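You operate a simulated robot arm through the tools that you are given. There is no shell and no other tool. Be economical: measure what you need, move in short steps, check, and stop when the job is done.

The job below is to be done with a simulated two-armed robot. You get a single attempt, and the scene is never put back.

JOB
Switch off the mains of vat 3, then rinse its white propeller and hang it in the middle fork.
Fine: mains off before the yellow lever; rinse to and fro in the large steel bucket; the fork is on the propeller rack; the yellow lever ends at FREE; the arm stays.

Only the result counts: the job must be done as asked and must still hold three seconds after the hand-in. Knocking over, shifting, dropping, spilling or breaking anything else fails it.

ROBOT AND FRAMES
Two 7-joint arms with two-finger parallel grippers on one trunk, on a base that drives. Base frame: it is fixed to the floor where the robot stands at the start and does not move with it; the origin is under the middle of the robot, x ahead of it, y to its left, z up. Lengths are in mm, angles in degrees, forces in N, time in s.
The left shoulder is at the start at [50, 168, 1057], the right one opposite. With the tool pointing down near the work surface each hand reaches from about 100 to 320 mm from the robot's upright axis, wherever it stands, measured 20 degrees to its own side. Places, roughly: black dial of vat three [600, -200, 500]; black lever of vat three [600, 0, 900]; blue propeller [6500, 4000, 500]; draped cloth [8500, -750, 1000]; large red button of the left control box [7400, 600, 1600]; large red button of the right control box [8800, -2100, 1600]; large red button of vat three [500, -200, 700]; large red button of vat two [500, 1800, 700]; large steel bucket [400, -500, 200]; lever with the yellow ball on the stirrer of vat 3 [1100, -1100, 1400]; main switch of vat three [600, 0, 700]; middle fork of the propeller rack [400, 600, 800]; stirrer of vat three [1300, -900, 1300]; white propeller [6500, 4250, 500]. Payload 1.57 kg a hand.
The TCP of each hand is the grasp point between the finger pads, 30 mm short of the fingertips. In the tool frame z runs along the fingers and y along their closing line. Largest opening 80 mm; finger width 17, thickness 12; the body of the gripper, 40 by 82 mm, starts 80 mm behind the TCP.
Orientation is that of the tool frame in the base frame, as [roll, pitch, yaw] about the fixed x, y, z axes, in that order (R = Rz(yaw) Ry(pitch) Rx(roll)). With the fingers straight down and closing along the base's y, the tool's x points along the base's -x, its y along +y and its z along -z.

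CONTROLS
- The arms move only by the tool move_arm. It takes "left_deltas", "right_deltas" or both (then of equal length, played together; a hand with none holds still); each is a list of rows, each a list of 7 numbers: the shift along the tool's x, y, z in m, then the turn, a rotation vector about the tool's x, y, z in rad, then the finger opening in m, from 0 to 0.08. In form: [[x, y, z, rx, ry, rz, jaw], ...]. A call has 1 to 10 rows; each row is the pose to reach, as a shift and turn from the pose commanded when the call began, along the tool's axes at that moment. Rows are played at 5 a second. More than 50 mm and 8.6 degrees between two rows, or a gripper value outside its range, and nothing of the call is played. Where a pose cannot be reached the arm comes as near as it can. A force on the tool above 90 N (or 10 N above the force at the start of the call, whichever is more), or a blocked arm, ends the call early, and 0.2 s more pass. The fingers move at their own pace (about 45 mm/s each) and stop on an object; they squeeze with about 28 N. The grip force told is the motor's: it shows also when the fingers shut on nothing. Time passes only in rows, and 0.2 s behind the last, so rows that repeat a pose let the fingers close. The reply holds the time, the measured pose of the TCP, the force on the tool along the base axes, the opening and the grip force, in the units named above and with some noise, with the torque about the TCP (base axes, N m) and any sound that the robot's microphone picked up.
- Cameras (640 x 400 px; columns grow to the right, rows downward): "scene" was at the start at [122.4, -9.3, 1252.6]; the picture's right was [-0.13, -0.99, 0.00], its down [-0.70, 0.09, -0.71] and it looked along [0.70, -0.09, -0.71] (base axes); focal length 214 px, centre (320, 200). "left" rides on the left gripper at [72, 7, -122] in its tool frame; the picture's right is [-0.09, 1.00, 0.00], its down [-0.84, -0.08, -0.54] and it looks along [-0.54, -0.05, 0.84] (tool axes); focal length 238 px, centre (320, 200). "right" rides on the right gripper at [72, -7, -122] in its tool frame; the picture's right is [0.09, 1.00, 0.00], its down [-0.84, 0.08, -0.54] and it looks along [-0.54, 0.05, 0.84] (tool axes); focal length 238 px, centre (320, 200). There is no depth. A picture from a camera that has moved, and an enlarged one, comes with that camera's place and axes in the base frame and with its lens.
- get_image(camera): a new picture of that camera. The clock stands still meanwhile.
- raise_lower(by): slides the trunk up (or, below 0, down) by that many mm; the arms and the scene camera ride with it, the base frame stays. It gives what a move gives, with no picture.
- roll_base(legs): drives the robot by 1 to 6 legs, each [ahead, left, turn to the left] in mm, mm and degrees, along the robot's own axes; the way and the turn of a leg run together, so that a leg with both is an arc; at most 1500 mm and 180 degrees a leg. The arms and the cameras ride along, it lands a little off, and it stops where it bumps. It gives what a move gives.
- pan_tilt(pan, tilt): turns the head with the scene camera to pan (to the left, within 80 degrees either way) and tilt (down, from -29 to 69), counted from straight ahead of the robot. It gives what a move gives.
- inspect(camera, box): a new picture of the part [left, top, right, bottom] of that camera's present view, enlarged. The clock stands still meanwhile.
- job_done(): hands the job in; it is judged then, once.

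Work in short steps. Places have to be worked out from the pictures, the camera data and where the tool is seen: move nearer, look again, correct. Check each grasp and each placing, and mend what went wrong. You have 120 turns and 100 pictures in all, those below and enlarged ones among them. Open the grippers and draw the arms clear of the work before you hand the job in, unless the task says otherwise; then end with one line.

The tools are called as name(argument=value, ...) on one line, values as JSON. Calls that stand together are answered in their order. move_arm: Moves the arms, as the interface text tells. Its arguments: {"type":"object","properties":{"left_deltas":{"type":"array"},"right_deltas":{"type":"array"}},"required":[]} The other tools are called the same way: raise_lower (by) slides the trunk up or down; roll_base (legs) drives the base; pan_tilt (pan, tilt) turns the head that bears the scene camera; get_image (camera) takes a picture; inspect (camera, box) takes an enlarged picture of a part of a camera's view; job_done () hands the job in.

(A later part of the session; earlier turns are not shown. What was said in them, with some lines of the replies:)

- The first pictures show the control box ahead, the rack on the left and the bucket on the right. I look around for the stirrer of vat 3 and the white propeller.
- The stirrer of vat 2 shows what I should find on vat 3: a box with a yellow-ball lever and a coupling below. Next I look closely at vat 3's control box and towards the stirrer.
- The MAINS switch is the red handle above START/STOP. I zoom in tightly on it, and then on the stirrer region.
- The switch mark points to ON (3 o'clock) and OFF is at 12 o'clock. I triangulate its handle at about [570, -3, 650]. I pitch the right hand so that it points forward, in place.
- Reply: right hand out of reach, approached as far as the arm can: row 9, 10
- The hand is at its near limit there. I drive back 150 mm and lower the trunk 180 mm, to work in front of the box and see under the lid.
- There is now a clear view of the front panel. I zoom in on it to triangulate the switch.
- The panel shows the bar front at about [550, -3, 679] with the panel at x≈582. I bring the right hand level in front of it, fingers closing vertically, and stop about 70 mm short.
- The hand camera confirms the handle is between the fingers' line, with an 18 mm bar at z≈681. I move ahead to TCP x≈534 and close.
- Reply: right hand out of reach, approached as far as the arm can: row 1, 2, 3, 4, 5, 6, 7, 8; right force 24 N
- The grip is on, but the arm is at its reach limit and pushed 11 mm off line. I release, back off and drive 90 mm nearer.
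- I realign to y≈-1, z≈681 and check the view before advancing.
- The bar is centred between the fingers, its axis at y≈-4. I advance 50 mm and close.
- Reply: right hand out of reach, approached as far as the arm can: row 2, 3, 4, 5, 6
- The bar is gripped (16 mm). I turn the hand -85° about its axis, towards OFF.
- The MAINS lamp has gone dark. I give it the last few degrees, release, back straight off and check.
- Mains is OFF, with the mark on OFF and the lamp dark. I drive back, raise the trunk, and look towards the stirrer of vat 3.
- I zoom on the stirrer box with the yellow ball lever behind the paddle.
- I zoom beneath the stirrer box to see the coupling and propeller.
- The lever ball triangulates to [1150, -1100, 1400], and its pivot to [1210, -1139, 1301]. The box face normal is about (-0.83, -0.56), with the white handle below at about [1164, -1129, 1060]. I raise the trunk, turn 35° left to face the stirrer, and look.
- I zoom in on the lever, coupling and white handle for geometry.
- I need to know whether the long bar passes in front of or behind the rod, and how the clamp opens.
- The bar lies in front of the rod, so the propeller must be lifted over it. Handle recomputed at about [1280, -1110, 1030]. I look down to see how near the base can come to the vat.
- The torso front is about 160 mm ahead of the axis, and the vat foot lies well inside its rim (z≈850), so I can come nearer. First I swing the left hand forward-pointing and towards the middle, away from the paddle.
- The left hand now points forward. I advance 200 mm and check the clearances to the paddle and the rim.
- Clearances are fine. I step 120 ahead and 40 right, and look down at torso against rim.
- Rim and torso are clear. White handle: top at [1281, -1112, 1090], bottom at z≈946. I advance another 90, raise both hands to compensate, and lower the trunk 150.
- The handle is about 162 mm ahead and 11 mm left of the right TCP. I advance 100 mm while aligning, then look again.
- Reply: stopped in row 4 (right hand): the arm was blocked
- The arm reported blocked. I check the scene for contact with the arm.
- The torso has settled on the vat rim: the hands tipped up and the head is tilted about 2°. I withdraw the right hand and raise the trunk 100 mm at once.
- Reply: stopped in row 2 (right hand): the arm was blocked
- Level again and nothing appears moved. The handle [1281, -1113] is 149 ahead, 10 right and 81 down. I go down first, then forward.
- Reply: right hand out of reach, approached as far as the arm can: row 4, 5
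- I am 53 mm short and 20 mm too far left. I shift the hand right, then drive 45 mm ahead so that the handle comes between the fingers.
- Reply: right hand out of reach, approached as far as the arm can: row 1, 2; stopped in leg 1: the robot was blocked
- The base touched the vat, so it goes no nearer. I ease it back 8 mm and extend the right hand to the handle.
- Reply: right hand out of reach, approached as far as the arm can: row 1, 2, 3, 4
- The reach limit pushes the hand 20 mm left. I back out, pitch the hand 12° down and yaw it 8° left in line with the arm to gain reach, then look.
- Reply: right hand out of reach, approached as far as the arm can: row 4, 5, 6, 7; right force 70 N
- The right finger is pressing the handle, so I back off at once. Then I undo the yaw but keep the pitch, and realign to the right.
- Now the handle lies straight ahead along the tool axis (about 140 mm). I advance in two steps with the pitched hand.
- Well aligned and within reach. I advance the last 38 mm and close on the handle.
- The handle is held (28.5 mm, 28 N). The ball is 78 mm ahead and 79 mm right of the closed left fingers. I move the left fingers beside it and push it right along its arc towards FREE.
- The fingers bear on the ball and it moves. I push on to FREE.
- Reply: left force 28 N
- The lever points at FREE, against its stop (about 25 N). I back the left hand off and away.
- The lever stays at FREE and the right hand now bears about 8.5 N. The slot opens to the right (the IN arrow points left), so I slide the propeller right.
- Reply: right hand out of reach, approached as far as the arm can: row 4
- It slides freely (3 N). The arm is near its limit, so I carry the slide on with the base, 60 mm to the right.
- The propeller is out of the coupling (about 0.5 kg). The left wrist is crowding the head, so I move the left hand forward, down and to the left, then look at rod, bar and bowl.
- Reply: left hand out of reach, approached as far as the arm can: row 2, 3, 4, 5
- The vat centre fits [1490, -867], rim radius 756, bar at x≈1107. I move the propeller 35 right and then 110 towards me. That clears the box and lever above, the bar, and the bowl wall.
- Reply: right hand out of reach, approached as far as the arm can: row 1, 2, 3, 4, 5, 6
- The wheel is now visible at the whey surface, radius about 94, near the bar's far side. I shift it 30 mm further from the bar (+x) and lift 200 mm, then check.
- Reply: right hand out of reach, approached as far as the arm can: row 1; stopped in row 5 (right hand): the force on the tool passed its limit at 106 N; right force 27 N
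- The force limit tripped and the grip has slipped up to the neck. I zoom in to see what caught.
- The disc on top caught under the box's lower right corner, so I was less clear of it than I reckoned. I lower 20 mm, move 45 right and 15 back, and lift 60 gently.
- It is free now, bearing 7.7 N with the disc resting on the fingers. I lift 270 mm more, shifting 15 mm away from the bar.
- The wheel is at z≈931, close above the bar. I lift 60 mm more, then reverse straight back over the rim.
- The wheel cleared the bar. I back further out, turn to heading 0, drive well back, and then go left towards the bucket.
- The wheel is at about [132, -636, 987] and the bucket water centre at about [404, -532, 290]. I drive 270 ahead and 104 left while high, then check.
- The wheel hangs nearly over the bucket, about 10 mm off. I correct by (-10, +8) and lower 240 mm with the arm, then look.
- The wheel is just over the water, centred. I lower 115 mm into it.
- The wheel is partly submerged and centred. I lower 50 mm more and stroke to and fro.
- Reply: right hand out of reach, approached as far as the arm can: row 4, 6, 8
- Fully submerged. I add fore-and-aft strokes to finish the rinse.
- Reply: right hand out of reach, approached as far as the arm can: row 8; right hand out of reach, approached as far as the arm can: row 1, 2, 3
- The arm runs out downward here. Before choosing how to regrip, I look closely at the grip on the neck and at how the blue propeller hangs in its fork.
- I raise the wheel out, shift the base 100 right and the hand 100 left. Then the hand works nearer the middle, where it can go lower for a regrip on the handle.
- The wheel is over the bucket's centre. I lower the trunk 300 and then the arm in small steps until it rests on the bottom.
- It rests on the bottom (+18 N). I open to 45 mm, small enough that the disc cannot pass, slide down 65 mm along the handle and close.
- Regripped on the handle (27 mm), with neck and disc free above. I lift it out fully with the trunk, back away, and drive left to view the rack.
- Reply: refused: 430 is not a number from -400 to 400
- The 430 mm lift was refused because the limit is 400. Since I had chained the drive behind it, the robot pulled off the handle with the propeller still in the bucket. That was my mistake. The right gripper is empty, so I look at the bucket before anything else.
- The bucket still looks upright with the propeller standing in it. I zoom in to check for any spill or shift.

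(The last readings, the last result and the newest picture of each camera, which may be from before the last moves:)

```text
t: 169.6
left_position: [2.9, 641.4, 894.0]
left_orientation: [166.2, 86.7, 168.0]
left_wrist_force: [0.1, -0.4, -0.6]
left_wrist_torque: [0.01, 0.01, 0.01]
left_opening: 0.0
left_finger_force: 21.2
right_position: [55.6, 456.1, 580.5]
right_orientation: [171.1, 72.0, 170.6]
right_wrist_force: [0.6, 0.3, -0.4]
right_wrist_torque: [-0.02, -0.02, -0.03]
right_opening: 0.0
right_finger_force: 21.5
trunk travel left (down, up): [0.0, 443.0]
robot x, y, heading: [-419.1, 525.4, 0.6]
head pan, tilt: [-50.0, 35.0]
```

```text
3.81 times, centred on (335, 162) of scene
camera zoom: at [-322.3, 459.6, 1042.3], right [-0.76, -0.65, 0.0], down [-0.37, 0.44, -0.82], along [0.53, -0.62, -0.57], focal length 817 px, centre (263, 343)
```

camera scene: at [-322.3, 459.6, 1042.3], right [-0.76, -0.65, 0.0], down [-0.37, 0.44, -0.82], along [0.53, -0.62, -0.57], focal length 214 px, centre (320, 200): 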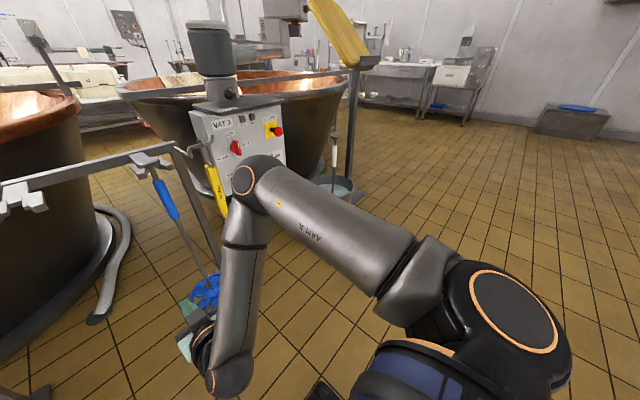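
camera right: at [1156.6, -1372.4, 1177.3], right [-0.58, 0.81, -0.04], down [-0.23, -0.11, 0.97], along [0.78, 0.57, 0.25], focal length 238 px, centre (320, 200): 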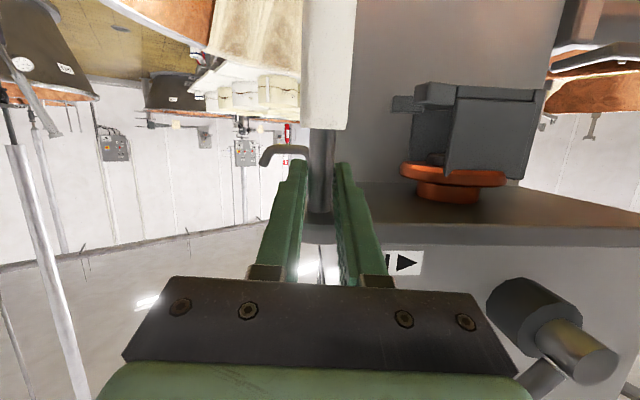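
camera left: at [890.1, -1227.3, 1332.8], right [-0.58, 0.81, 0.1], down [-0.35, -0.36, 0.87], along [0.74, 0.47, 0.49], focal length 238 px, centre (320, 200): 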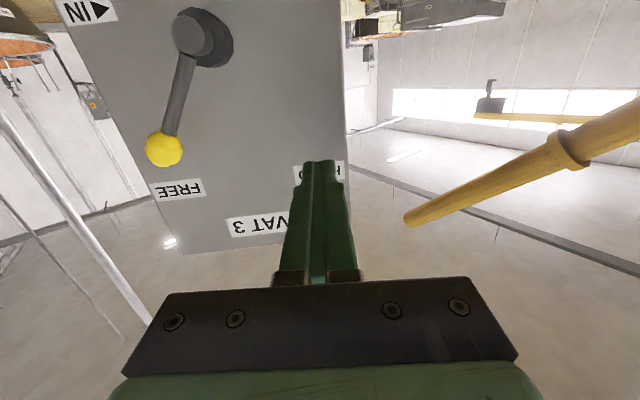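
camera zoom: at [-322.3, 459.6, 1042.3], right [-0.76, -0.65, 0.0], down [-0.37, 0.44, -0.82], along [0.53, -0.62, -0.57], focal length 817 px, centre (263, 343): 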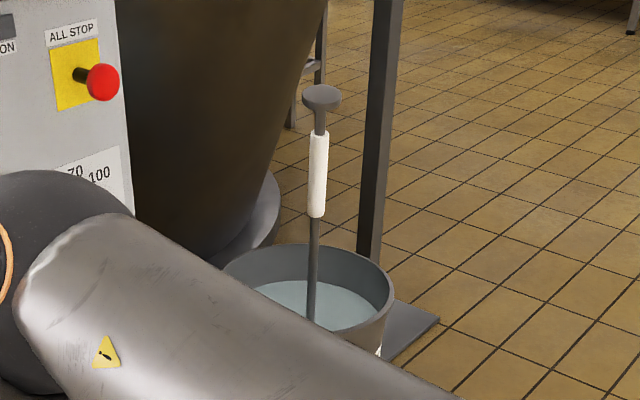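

By luck the bucket is upright and the propeller stands in it undisturbed. I open the right gripper and drive back the same way, then look before approaching; from here on I will not chain a drive behind an unverified lift.

move_arm(right_deltas=[[0, 0, 0, 0, 0, 0, 0.04], [0, 0, 0, 0, 0, 0, 0.08], [0, 0, 0, 0, 0, 0, 0.08]])

roll_base(legs=[[0, -1000, 0]])

pan_tilt(pan=0, tilt=35)

get_image(camera="scene")

```text
t: 170.4
left_position: [2.9, 642.2, 894.4]
left_orientation: [166.2, 86.7, 168.1]
left_wrist_force: [0.0, 0.2, 0.2]
left_wrist_torque: [0.01, -0.02, 0.04]
left_opening: 0.0
left_finger_force: 21.5
right_position: [57.5, 454.5, 581.5]
right_orientation: [171.0, 71.9, 170.6]
right_wrist_force: [0.8, -0.1, -0.2]
right_wrist_torque: [0.03, 0.0, 0.01]
right_opening: 65.8
right_finger_force: 0.1
trunk travel left (down, up): [0.0, 443.0]
robot x, y, heading: [-416.6, 520.1, 0.5]
head pan, tilt: [-50.0, 35.0]
```

```text
t: 179.4
left_position: [6.9, -349.9, 894.8]
left_orientation: [166.2, 86.7, 168.2]
left_wrist_force: [-0.7, 0.2, -0.1]
left_wrist_torque: [-0.05, 0.01, 0.03]
left_opening: 0.1
left_finger_force: 21.2
right_position: [64.1, -535.8, 580.2]
right_orientation: [171.0, 72.0, 170.9]
right_wrist_force: [0.2, -0.1, 0.2]
right_wrist_torque: [0.01, 0.01, -0.03]
right_opening: 79.9
right_finger_force: 0.0
trunk travel left (down, up): [0.0, 443.0]
robot x, y, heading: [-414.4, -467.9, 0.3]
head pan, tilt: [-50.0, 35.0]
```

```text
t: 180.6
left_position: [8.4, -350.2, 894.6]
left_orientation: [166.2, 86.7, 168.3]
left_wrist_force: [0.5, -0.3, 0.7]
left_wrist_torque: [0.0, -0.01, 0.01]
left_opening: 0.0
left_finger_force: 20.8
right_position: [63.1, -535.4, 581.1]
right_orientation: [170.9, 72.0, 170.9]
right_wrist_force: [0.0, -0.4, -1.1]
right_wrist_torque: [-0.02, -0.02, 0.02]
right_opening: 80.1
right_finger_force: 0.0
trunk travel left (down, up): [0.0, 443.0]
robot x, y, heading: [-417.9, -471.8, 0.5]
head pan, tilt: [0.0, 35.0]
```

```text
16 pictures are left
camera scene: at [-284.2, -466.4, 1042.3], right [0.01, -1.0, 0.0], down [-0.57, 0.0, -0.82], along [0.82, 0.01, -0.57], focal length 214 px, centre (320, 200)
```

scene: 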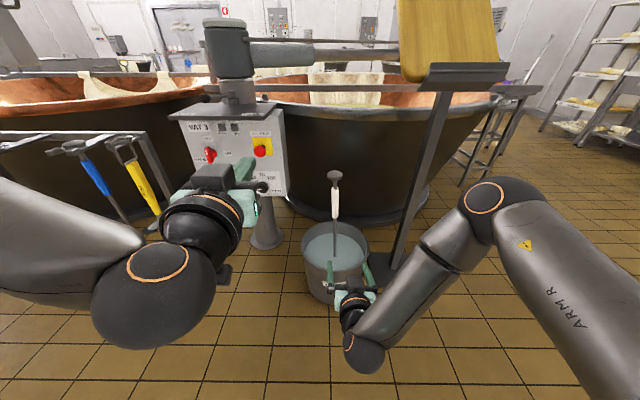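

The propeller stands upright, handle at about [400, -518]. I drive 250 ahead and 15 left, then check with the hand camera.

roll_base(legs=[[250, 15, 0]])

get_image(camera="right")

```text
t: 182.4
left_position: [259.3, -334.7, 895.2]
left_orientation: [166.1, 86.7, 168.1]
left_wrist_force: [-0.7, -0.8, 0.6]
left_wrist_torque: [0.02, -0.04, -0.01]
left_opening: 0.0
left_finger_force: 21.3
right_position: [315.2, -520.1, 581.2]
right_orientation: [171.0, 72.0, 170.7]
right_wrist_force: [-0.4, 0.3, 0.2]
right_wrist_torque: [0.01, 0.04, 0.03]
right_opening: 80.1
right_finger_force: 0.0
trunk travel left (down, up): [0.0, 443.0]
robot x, y, heading: [-163.6, -448.4, 0.8]
head pan, tilt: [0.0, 35.0]
```

```text
15 pictures are left
camera right: at [174.8, -523.3, 549.7], right [-0.02, 1.0, -0.04], down [-0.26, 0.03, 0.96], along [0.97, 0.03, 0.26], focal length 238 px, centre (320, 200)
```

right: 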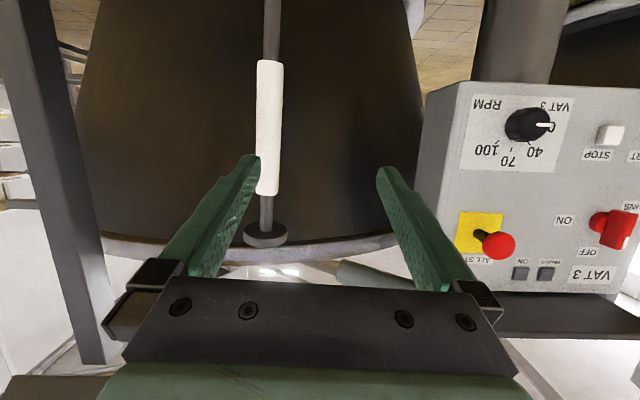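

The handle is at about [423, -571], 51 mm right of the hand's line. I shift the base right 52 and ahead 60, then check.

roll_base(legs=[[0, -52, 0], [60, 0, 0]])

get_image(camera="right")

```text
t: 184.2
left_position: [318.0, -385.1, 894.7]
left_orientation: [166.1, 86.7, 168.2]
left_wrist_force: [0.4, 0.8, 0.2]
left_wrist_torque: [-0.03, -0.02, -0.01]
left_opening: 0.1
left_finger_force: 21.7
right_position: [373.4, -571.5, 581.3]
right_orientation: [171.0, 72.0, 170.8]
right_wrist_force: [-0.1, -0.3, 0.0]
right_wrist_torque: [-0.03, 0.03, 0.02]
right_opening: 79.7
right_finger_force: 0.0
trunk travel left (down, up): [0.0, 443.0]
robot x, y, heading: [-103.2, -499.6, 0.7]
head pan, tilt: [0.0, 35.0]
```

```text
14 pictures are left
camera right: at [234.8, -574.6, 549.7], right [-0.02, 1.0, -0.04], down [-0.26, 0.03, 0.96], along [0.97, 0.03, 0.26], focal length 238 px, centre (320, 200)
```

right: 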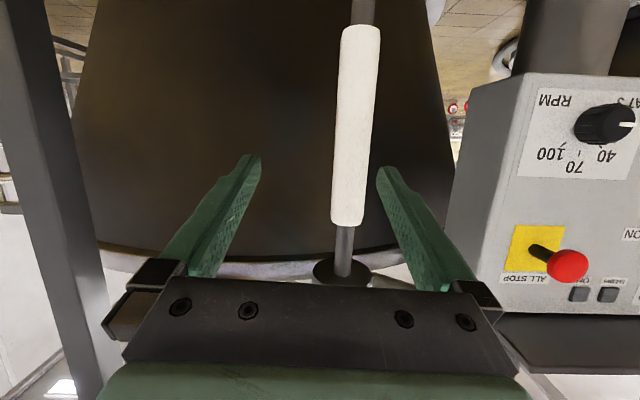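

The handle is at [410, -546], just where I left it. I shift 24 mm left, go 37 mm ahead and close.

move_arm(right_deltas=[[0, 0.024, 0, 0, 0, 0, 0.08], [-0.005, 0.024, 0.016, 0, 0, 0, 0.08], [-0.011, 0.024, 0.035, 0, 0, 0, 0.08], [-0.011, 0.024, 0.035, 0, 0, 0, 0.05], [-0.011, 0.024, 0.035, 0, 0, 0, 0.02], [-0.011, 0.024, 0.035, 0, 0, 0, 0.0], [-0.011, 0.024, 0.035, 0, 0, 0, 0.0]])

```text
t: 185.8
left_position: [318.1, -384.4, 893.9]
left_orientation: [166.1, 86.7, 168.1]
left_wrist_force: [-0.2, 0.6, 1.0]
left_wrist_torque: [0.03, 0.03, 0.03]
left_opening: 0.0
left_finger_force: 20.7
right_position: [409.9, -547.8, 581.3]
right_orientation: [171.1, 71.9, 170.8]
right_wrist_force: [0.6, -0.5, 1.0]
right_wrist_torque: [-0.2, -0.09, -0.01]
right_opening: 28.1
right_finger_force: 19.5
trunk travel left (down, up): [0.0, 443.0]
robot x, y, heading: [-104.8, -502.2, 0.5]
head pan, tilt: [0.0, 35.0]
```

Gripped (28 mm). I lift with the trunk, this time within its 400 mm limit, and verify before driving.

raise_lower(by=400)

get_image(camera="scene")

```text
t: 189.6
left_position: [319.1, -384.5, 1293.9]
left_orientation: [166.2, 86.7, 168.3]
left_wrist_force: [0.2, 0.5, -0.3]
left_wrist_torque: [-0.01, 0.02, 0.0]
left_opening: 0.1
left_finger_force: 21.4
right_position: [410.5, -546.8, 980.5]
right_orientation: [171.1, 72.0, 170.9]
right_wrist_force: [0.6, -0.6, -6.6]
right_wrist_torque: [-0.14, 0.03, -0.02]
right_opening: 27.4
right_finger_force: 27.8
trunk travel left (down, up): [-400.0, 43.0]
robot x, y, heading: [-107.4, -501.0, 0.5]
head pan, tilt: [0.0, 35.0]
```

```text
13 pictures are left
camera scene: at [26.7, -500.5, 1442.1], right [0.01, -1.0, 0.0], down [-0.57, 0.0, -0.82], along [0.82, 0.01, -0.57], focal length 214 px, centre (320, 200)
```

scene: 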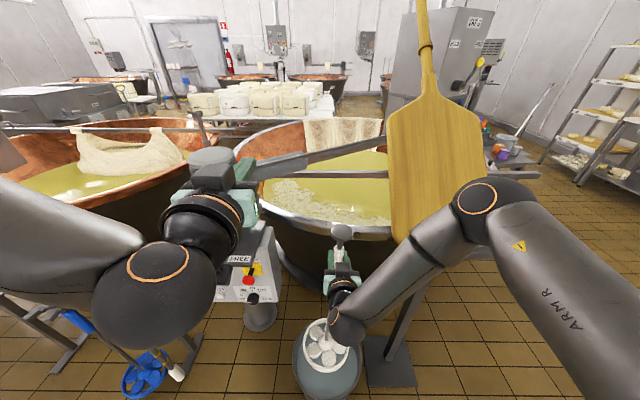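

The propeller is securely lifted (6.6 N) and the bucket is undisturbed. I back off 350 and drive left in front of the middle fork.

roll_base(legs=[[-350, 0, 0], [0, 1140, 0]])

raise_lower(by=-220)

move_arm(right_deltas=[[0, 0, 0, 0, -0.05, 0, 0], [0, 0, 0, 0, -0.1, 0, 0], [0, 0, 0, 0, -0.15, 0, 0], [0, 0, 0, 0, -0.2, 0, 0], [0, 0, 0, 0, -0.25, 0, 0], [0, 0, 0, 0, -0.25, 0, 0]], left_deltas=[[0, 0.04, -0.02, 0, 0, 0, 0], [0, 0.08, -0.03, 0, 0, 0, 0], [0, 0.12, -0.03, 0, 0, 0, 0], [0, 0.15, -0.03, 0, 0, 0, 0], [0, 0.18, -0.03, 0, 0, 0, 0], [0, 0.18, -0.03, 0, 0, 0, 0]])

get_image(camera="scene")

```text
t: 201.8
left_position: [-29.5, 763.9, 1294.9]
left_orientation: [166.3, 86.6, 167.6]
left_wrist_force: [-0.1, 0.0, 0.0]
left_wrist_torque: [0.01, 0.03, 0.0]
left_opening: 0.0
left_finger_force: 21.4
right_position: [60.2, 599.3, 981.6]
right_orientation: [171.1, 72.1, 170.4]
right_wrist_force: [-0.9, 0.0, -7.3]
right_wrist_torque: [-0.14, 0.03, 0.01]
right_opening: 27.4
right_finger_force: 27.8
trunk travel left (down, up): [-400.0, 43.0]
robot x, y, heading: [-452.5, 648.7, -0.1]
head pan, tilt: [0.0, 35.0]
```

```text
t: 204.2
left_position: [-30.1, 762.8, 1074.8]
left_orientation: [166.1, 86.6, 167.6]
left_wrist_force: [0.1, 0.7, -0.4]
left_wrist_torque: [0.03, 0.01, 0.02]
left_opening: 0.2
left_finger_force: 21.3
right_position: [59.3, 599.5, 760.7]
right_orientation: [171.1, 71.8, 170.3]
right_wrist_force: [0.0, 0.4, -7.3]
right_wrist_torque: [-0.16, 0.05, -0.01]
right_opening: 27.3
right_finger_force: 27.7
trunk travel left (down, up): [-180.0, 263.0]
robot x, y, heading: [-457.9, 650.7, -0.1]
head pan, tilt: [0.0, 35.0]
```

```text
t: 205.6
left_position: [-21.7, 964.6, 1108.9]
left_orientation: [165.6, 86.7, 166.9]
left_wrist_force: [-0.2, 0.6, 0.0]
left_wrist_torque: [-0.01, 0.02, -0.02]
left_opening: 0.0
left_finger_force: 21.1
left hand out of reach, approached as far as the arm can: row 1, 2, 3, 4, 5, 6
right_position: [54.0, 619.7, 777.7]
right_orientation: [144.1, 85.5, 142.6]
right_wrist_force: [0.9, 0.0, -6.3]
right_wrist_torque: [-0.16, 0.82, 0.02]
right_opening: 28.0
right_finger_force: 27.7
right hand out of reach, approached as far as the arm can: row 3, 4, 5, 6
trunk travel left (down, up): [-180.0, 263.0]
robot x, y, heading: [-454.8, 656.1, -0.1]
head pan, tilt: [0.0, 35.0]
```

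```text
12 pictures are left
camera scene: at [-323.5, 650.9, 1222.2], right [0.0, -1.0, 0.0], down [-0.57, 0.0, -0.82], along [0.82, 0.0, -0.57], focal length 214 px, centre (320, 200)
```

scene: 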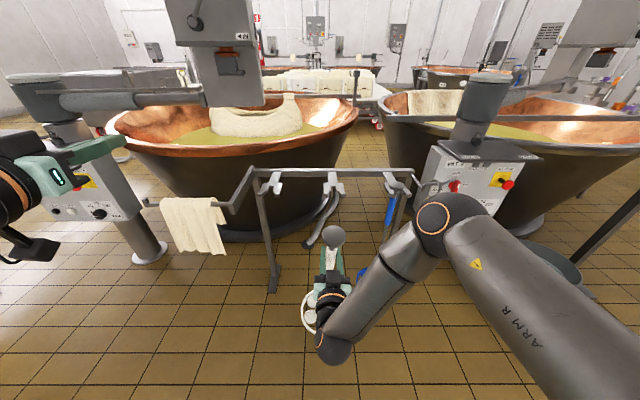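

The hand levelled, but the propeller tilted with it. I zoom in on the forks and the disc for geometry before deciding the approach.

inspect(camera="scene", box=[300, 160, 400, 260])

```text
4.00 times, centred on (350, 210) of scene
camera zoom: at [-323.5, 650.9, 1222.2], right [0.0, -1.0, 0.0], down [-0.57, 0.0, -0.82], along [0.82, 0.0, -0.57], focal length 858 px, centre (200, 160)
```

zoom: 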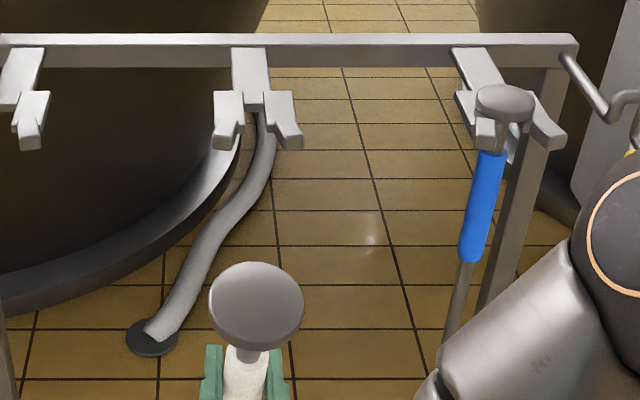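

The blue disc shows where a hung disc sits (z≈797), so the middle seat is about [385, 597]. I set the hand back to 18° pitch so the propeller hangs vertical, then draw the arm back 70 mm and lower it 25.

move_arm(right_deltas=[[0, 0, 0, 0, 0.06, 0, 0], [0, 0, 0, 0, 0.12, 0, 0], [0, 0, 0, 0, 0.18, 0, 0], [0, 0, 0, 0, 0.25, 0, 0], [0, 0, 0, 0, 0.25, 0, 0]])

move_arm(right_deltas=[[0.012, 0, -0.02, 0, 0, 0, 0], [0.024, 0, -0.038, 0, 0, 0, 0], [0.046, 0, -0.057, 0, 0, 0, 0], [0.046, 0, -0.057, 0, 0, 0, 0]])

roll_base(legs=[[280, 0, 0]])

inspect(camera="scene", box=[260, 170, 440, 320])

```text
t: 206.8
left_position: [-21.0, 964.2, 1109.0]
left_orientation: [166.3, 86.7, 167.7]
left_wrist_force: [-0.7, 0.1, 0.2]
left_wrist_torque: [-0.03, 0.01, -0.04]
left_opening: 0.1
left_finger_force: 21.7
right_position: [53.3, 620.0, 778.1]
right_orientation: [171.0, 71.9, 170.4]
right_wrist_force: [0.1, -0.4, -7.5]
right_wrist_torque: [-0.18, -0.03, 0.01]
right_opening: 27.4
right_finger_force: 28.5
trunk travel left (down, up): [-180.0, 263.0]
robot x, y, heading: [-452.9, 649.8, -0.3]
head pan, tilt: [0.0, 35.0]
```

```text
t: 207.8
left_position: [-22.4, 964.3, 1109.2]
left_orientation: [166.3, 86.7, 167.6]
left_wrist_force: [-0.7, 1.0, 0.0]
left_wrist_torque: [-0.04, 0.0, -0.01]
left_opening: 0.0
left_finger_force: 21.1
right_position: [-14.2, 623.0, 751.6]
right_orientation: [171.0, 71.9, 170.3]
right_wrist_force: [1.0, -0.3, -6.9]
right_wrist_torque: [-0.17, -0.02, 0.0]
right_opening: 27.2
right_finger_force: 28.0
trunk travel left (down, up): [-180.0, 263.0]
robot x, y, heading: [-454.3, 651.3, 0.0]
head pan, tilt: [0.0, 35.0]
```

```text
t: 209.7
left_position: [259.9, 962.2, 1109.2]
left_orientation: [166.2, 86.7, 167.5]
left_wrist_force: [0.4, 0.0, 0.1]
left_wrist_torque: [-0.03, 0.01, -0.04]
left_opening: 0.1
left_finger_force: 21.7
right_position: [265.6, 620.0, 751.8]
right_orientation: [171.1, 71.9, 170.2]
right_wrist_force: [-0.3, -0.9, -7.9]
right_wrist_torque: [-0.16, -0.08, 0.03]
right_opening: 27.4
right_finger_force: 27.9
trunk travel left (down, up): [-180.0, 263.0]
robot x, y, heading: [-176.9, 645.3, -0.1]
head pan, tilt: [0.0, 35.0]
```

```text
2.67 times, centred on (350, 245) of scene
camera zoom: at [-42.8, 649.4, 1222.2], right [-0.01, -1.0, 0.0], down [-0.57, 0.0, -0.82], along [0.82, 0.0, -0.57], focal length 572 px, centre (240, 80)
```

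zoom: 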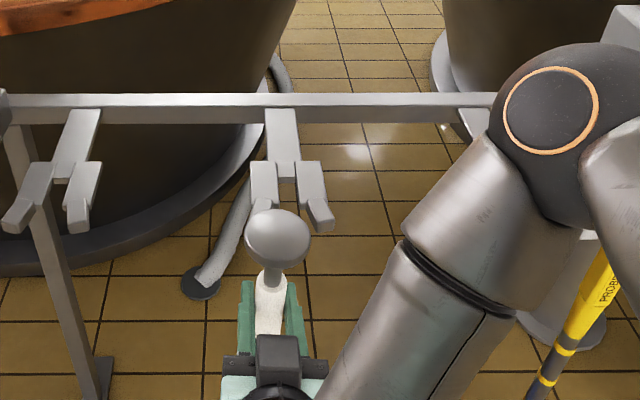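

The propeller hangs vertical, with the fork just ahead. I take the hand camera's view from below to compare the heights of prongs, neck and disc.

get_image(camera="right")

```text
9 pictures are left
camera right: at [126.6, 618.2, 720.7], right [0.0, 1.0, -0.04], down [-0.26, 0.04, 0.97], along [0.97, 0.01, 0.26], focal length 238 px, centre (320, 200)
```

right: 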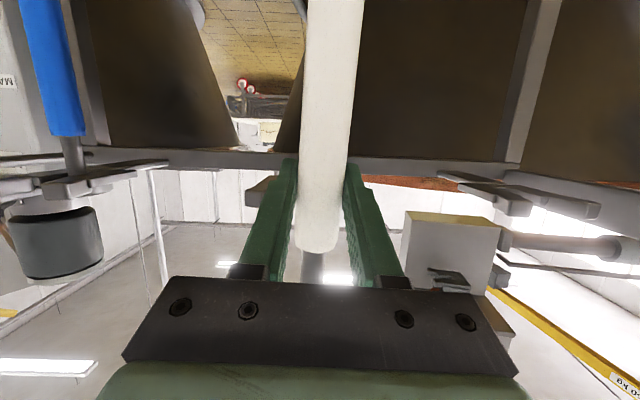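

The prong tips span z≈757–783, and the white neck runs from TCP+36 to TCP+86. The TCP should therefore be at z≈710 to enter, and 20 mm further right. I set both and recheck.

raise_lower(by=-42)

move_arm(right_deltas=[[0, -0.01, 0, 0, 0, 0, 0], [0, -0.02, 0, 0, 0, 0, 0], [0, -0.02, 0, 0, 0, 0, 0]])

inspect(camera="scene", box=[290, 190, 390, 280])

```text
t: 210.6
left_position: [259.8, 962.0, 1067.1]
left_orientation: [166.0, 86.7, 167.2]
left_wrist_force: [1.0, 0.8, -0.1]
left_wrist_torque: [0.02, 0.0, 0.03]
left_opening: 0.0
left_finger_force: 21.5
right_position: [264.0, 620.4, 709.3]
right_orientation: [171.1, 71.9, 170.2]
right_wrist_force: [0.3, 0.5, -7.9]
right_wrist_torque: [-0.15, -0.04, 0.03]
right_opening: 27.5
right_finger_force: 27.9
trunk travel left (down, up): [-138.0, 305.0]
robot x, y, heading: [-173.7, 646.1, -0.4]
head pan, tilt: [0.0, 35.0]
```

```text
t: 211.4
left_position: [260.8, 961.7, 1067.3]
left_orientation: [166.1, 86.7, 167.4]
left_wrist_force: [0.0, 0.2, 0.3]
left_wrist_torque: [-0.02, 0.0, -0.01]
left_opening: 0.0
left_finger_force: 21.4
right_position: [265.9, 599.3, 707.7]
right_orientation: [171.0, 71.9, 170.2]
right_wrist_force: [0.1, 0.4, -6.9]
right_wrist_torque: [-0.14, -0.02, -0.04]
right_opening: 27.5
right_finger_force: 28.0
trunk travel left (down, up): [-138.0, 305.0]
robot x, y, heading: [-171.5, 651.1, -0.1]
head pan, tilt: [0.0, 35.0]
```

```text
4.44 times, centred on (340, 235) of scene
camera zoom: at [-43.0, 649.3, 1180.2], right [-0.01, -1.0, 0.0], down [-0.57, 0.0, -0.82], along [0.82, 0.0, -0.57], focal length 953 px, centre (231, 44)
```

zoom: 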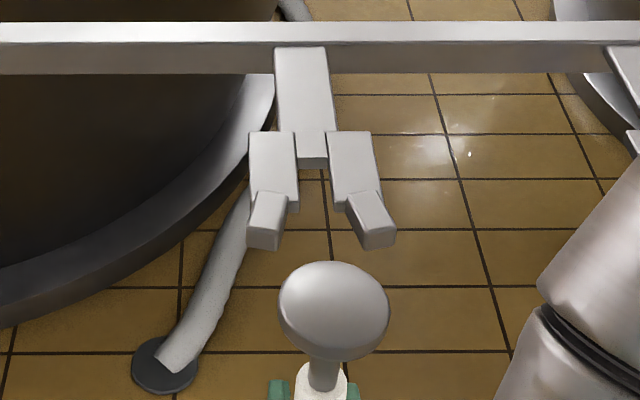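

There is a clear funnel-shaped fork with a gap of about 19 mm at y≈599, and the neck is aligned at y≈600. I go forward 80 mm slowly and watch the forces.

move_arm(right_deltas=[[-0.006, -0.001, 0.019, 0, 0, 0, 0], [-0.012, -0.0015, 0.038, 0, 0, 0, 0], [-0.019, -0.0015, 0.057, 0, 0, 0, 0], [-0.025, -0.0015, 0.076, 0, 0, 0, 0]])

inspect(camera="scene", box=[290, 190, 390, 280])

```text
t: 212.4
left_position: [259.9, 961.6, 1067.2]
left_orientation: [166.3, 86.7, 167.4]
left_wrist_force: [0.0, 0.2, -0.6]
left_wrist_torque: [0.04, -0.01, 0.0]
left_opening: 0.0
left_finger_force: 21.1
right_position: [343.7, 596.5, 707.8]
right_orientation: [171.2, 71.9, 170.4]
right_wrist_force: [-0.5, -0.4, -7.3]
right_wrist_torque: [-0.12, 0.16, -0.01]
right_opening: 27.5
right_finger_force: 28.1
trunk travel left (down, up): [-138.0, 305.0]
robot x, y, heading: [-171.5, 650.7, -0.5]
head pan, tilt: [0.0, 35.0]
```

```text
4.44 times, centred on (340, 235) of scene
camera zoom: at [-42.9, 649.3, 1180.2], right [-0.01, -1.0, 0.0], down [-0.57, 0.0, -0.82], along [0.82, 0.0, -0.57], focal length 953 px, centre (231, 44)
```

zoom: 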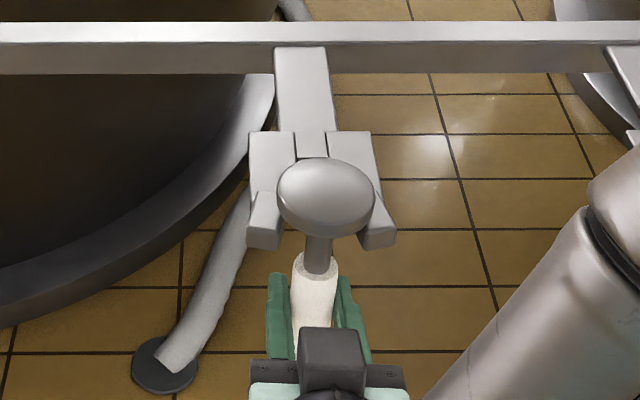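

The neck is inside the flare with no contact force. I continue 40 mm into the gap.

move_arm(right_deltas=[[-0.003, 0.001, 0.01, 0, 0, 0, 0], [-0.006, 0.001, 0.019, 0, 0, 0, 0], [-0.009, 0.001, 0.028, 0, 0, 0, 0], [-0.0125, 0.001, 0.038, 0, 0, 0, 0]])

inspect(camera="scene", box=[290, 190, 390, 280])

```text
t: 213.4
left_position: [261.3, 961.6, 1066.9]
left_orientation: [166.1, 86.7, 167.5]
left_wrist_force: [0.1, -0.6, -0.8]
left_wrist_torque: [0.01, 0.02, 0.02]
left_opening: 0.1
left_finger_force: 21.3
right_position: [383.4, 596.7, 708.4]
right_orientation: [171.2, 71.9, 170.3]
right_wrist_force: [-0.1, 1.4, -8.7]
right_wrist_torque: [-0.13, 0.07, -0.02]
right_opening: 27.2
right_finger_force: 28.3
trunk travel left (down, up): [-138.0, 305.0]
robot x, y, heading: [-174.8, 649.3, -0.1]
head pan, tilt: [0.0, 35.0]
```

```text
4.44 times, centred on (340, 235) of scene
camera zoom: at [-42.9, 649.3, 1180.2], right [-0.01, -1.0, 0.0], down [-0.57, 0.0, -0.82], along [0.82, 0.0, -0.57], focal length 953 px, centre (231, 44)
```

zoom: 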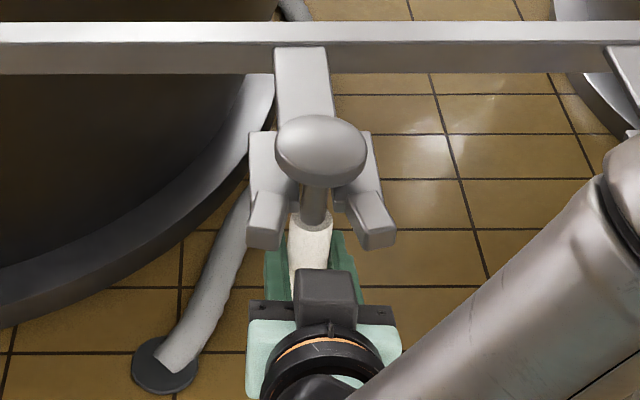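

The neck is in the gap and the disc above the prongs. I lower in 5 mm steps until the fork takes the weight.

move_arm(right_deltas=[[0.005, 0, 0.0016, 0, 0, 0, 0], [0.01, 0, 0.0031, 0, 0, 0, 0], [0.014, 0, 0.0046, 0, 0, 0, 0]])

```text
t: 214.2
left_position: [258.4, 961.7, 1069.3]
left_orientation: [165.7, 86.8, 166.7]
left_wrist_force: [-0.4, 0.4, 0.4]
left_wrist_torque: [-0.02, 0.01, 0.03]
left_opening: 0.2
left_finger_force: 20.8
right_position: [385.9, 596.2, 700.4]
right_orientation: [170.6, 72.7, 169.5]
right_wrist_force: [-5.8, -3.2, 18.9]
right_wrist_torque: [-0.32, 0.05, 0.01]
right_opening: 26.9
right_finger_force: 28.3
trunk travel left (down, up): [-138.0, 305.0]
robot x, y, heading: [-173.4, 646.3, -0.1]
head pan, tilt: [0.0, 35.0]
```

The fork takes the load (+19 N at TCP 700, as predicted). I ease 3 mm up and open only to 45 mm, so the disc would still catch, then look.

move_arm(right_deltas=[[-0.003, 0, -0.001, 0, 0, 0, 0], [-0.003, 0, -0.001, 0, 0, 0, 0.03], [-0.003, 0, -0.001, 0, 0, 0, 0.045], [-0.003, 0, -0.001, 0, 0, 0, 0.045], [-0.003, 0, -0.001, 0, 0, 0, 0.045]])

inspect(camera="scene", box=[280, 185, 400, 345])

```text
t: 215.4
left_position: [259.3, 962.4, 1068.8]
left_orientation: [166.1, 86.7, 167.3]
left_wrist_force: [-0.4, -0.4, -0.1]
left_wrist_torque: [-0.02, 0.02, 0.01]
left_opening: 0.0
left_finger_force: 21.2
right_position: [384.6, 598.0, 698.0]
right_orientation: [171.0, 72.0, 170.1]
right_wrist_force: [-0.2, -0.5, -0.4]
right_wrist_torque: [0.03, -0.02, -0.01]
right_opening: 45.2
right_finger_force: 0.1
trunk travel left (down, up): [-138.0, 305.0]
robot x, y, heading: [-174.7, 650.4, -0.3]
head pan, tilt: [0.0, 35.0]
```

```text
2.50 times, centred on (340, 265) of scene
camera zoom: at [-43.5, 649.4, 1180.3], right [-0.01, -1.0, 0.0], down [-0.57, 0.0, -0.82], along [0.82, 0.0, -0.57], focal length 536 px, centre (270, 38)
```

zoom: 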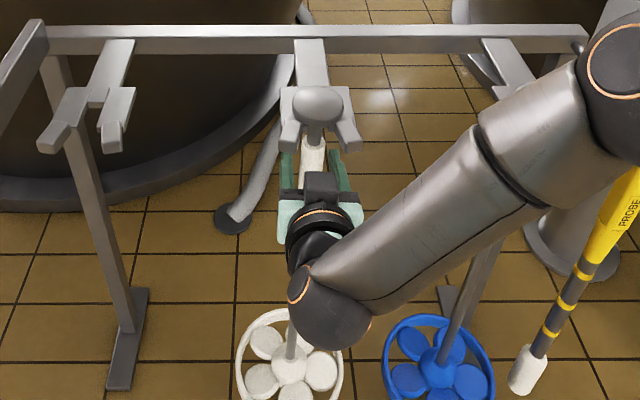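

The propeller hangs in the middle fork with the fingers loose. I open fully and withdraw straight back.

move_arm(right_deltas=[[0.003, 0.001, 0.001, 0, 0, 0, 0.065], [0.003, 0.001, 0.001, 0, 0, 0, 0.08], [0.003, 0.001, 0.001, 0, 0, 0, 0.08], [0.01, 0.001, -0.019, 0, 0, 0, 0.08], [0.018, 0.001, -0.047, 0, 0, 0, 0.08], [0.027, 0.001, -0.075, 0, 0, 0, 0.08], [0.034, 0.001, -0.094, 0, 0, 0, 0.08]])

roll_base(legs=[[-300, 0, 0]])

get_image(camera="scene")

```text
t: 217.0
left_position: [260.6, 961.4, 1066.7]
left_orientation: [166.2, 86.7, 167.3]
left_wrist_force: [-0.8, 0.0, -0.5]
left_wrist_torque: [0.0, 0.01, 0.01]
left_opening: 0.0
left_finger_force: 21.3
right_position: [283.7, 601.2, 695.2]
right_orientation: [171.2, 72.0, 170.1]
right_wrist_force: [0.3, 0.0, -0.2]
right_wrist_torque: [-0.02, 0.02, 0.05]
right_opening: 80.0
right_finger_force: 0.1
trunk travel left (down, up): [-138.0, 305.0]
robot x, y, heading: [-169.8, 646.8, -0.2]
head pan, tilt: [0.0, 35.0]
```

```text
t: 219.0
left_position: [-40.2, 964.3, 1068.8]
left_orientation: [166.2, 86.7, 167.4]
left_wrist_force: [0.4, -0.3, 0.0]
left_wrist_torque: [0.05, 0.01, -0.01]
left_opening: 0.2
left_finger_force: 21.2
right_position: [-15.3, 602.4, 694.3]
right_orientation: [171.1, 72.1, 170.3]
right_wrist_force: [-0.2, 0.3, -0.5]
right_wrist_torque: [-0.02, -0.01, -0.03]
right_opening: 80.1
right_finger_force: 0.0
trunk travel left (down, up): [-138.0, 305.0]
robot x, y, heading: [-469.4, 649.9, -0.3]
head pan, tilt: [0.0, 35.0]
```

```text
4 pictures are left
camera scene: at [-342.2, 651.0, 1180.3], right [0.0, -1.0, 0.0], down [-0.57, 0.0, -0.82], along [0.82, 0.0, -0.57], focal length 214 px, centre (320, 200)
```

scene: 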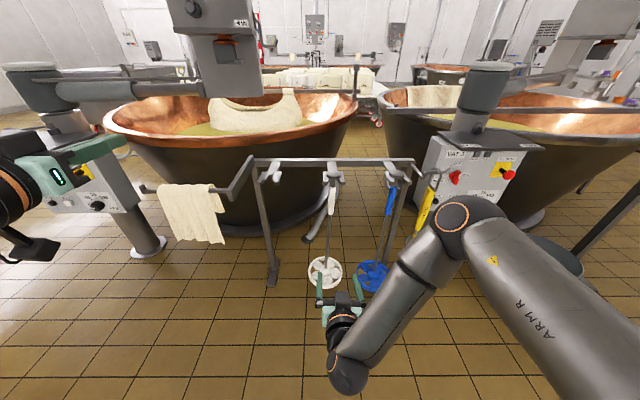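

The white propeller hangs in the middle fork beside the blue one, and both hands are clear. I open the left gripper and take a last look at the switch, bucket and yellow lever.

move_arm(left_deltas=[[0, 0, 0, 0, 0, 0, 0.04], [0, 0, 0, 0, 0, 0, 0.08], [0, 0, 0, 0, 0, 0, 0.08], [0, 0, 0, 0, 0, 0, 0.08], [0, 0, 0, 0, 0, 0, 0.08], [0, 0, 0, 0, 0, 0, 0.08]])

pan_tilt(pan=-42, tilt=15)

get_image(camera="scene")

```text
t: 220.4
left_position: [-39.3, 962.9, 1068.6]
left_orientation: [166.2, 86.6, 167.4]
left_wrist_force: [-0.1, -0.3, 0.7]
left_wrist_torque: [0.0, 0.02, 0.02]
left_opening: 80.2
left_finger_force: 0.0
right_position: [-15.2, 603.0, 693.7]
right_orientation: [171.1, 71.8, 170.2]
right_wrist_force: [0.6, 0.0, 0.6]
right_wrist_torque: [0.0, 0.02, 0.02]
right_opening: 79.8
right_finger_force: 0.0
trunk travel left (down, up): [-138.0, 305.0]
robot x, y, heading: [-471.6, 649.6, -0.1]
head pan, tilt: [0.0, 35.0]
```

```text
t: 221.5
left_position: [-38.8, 964.0, 1067.9]
left_orientation: [166.1, 86.6, 167.3]
left_wrist_force: [-0.5, 0.6, -0.7]
left_wrist_torque: [0.0, -0.01, -0.01]
left_opening: 79.9
left_finger_force: 0.1
right_position: [-15.6, 603.3, 695.1]
right_orientation: [171.1, 71.9, 170.3]
right_wrist_force: [-0.1, 0.2, -0.3]
right_wrist_torque: [-0.02, 0.0, 0.01]
right_opening: 79.9
right_finger_force: 0.0
trunk travel left (down, up): [-138.0, 305.0]
robot x, y, heading: [-473.4, 649.5, -0.2]
head pan, tilt: [-42.0, 15.0]
```

```text
3 pictures are left
camera scene: at [-361.1, 588.6, 1212.2], right [-0.67, -0.74, 0.0], down [-0.19, 0.17, -0.97], along [0.72, -0.65, -0.26], focal length 214 px, centre (320, 200)
```

scene: 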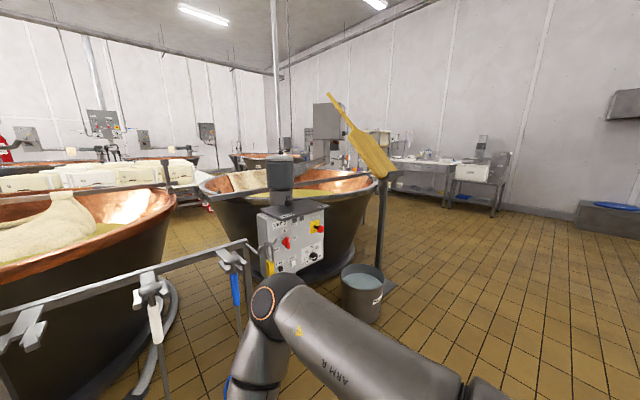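

Everything stands in place: mains off, bucket upright, paddle and rack undisturbed, propeller hanging in the middle fork. The lever was last seen at FREE. I hand in.

job_done()

```text
The job is handed in.
```

I handed the job in: vat 3's mains are off, its yellow lever is at FREE, the stirrer arm was not swung, and the rinsed white propeller hangs in the middle fork. Along the way the torso leaned on the vat rim, the propeller's disc caught under the stirrer box, and I drove off once with the propeller still in the bucket; I saw no shift or spill afterwards.
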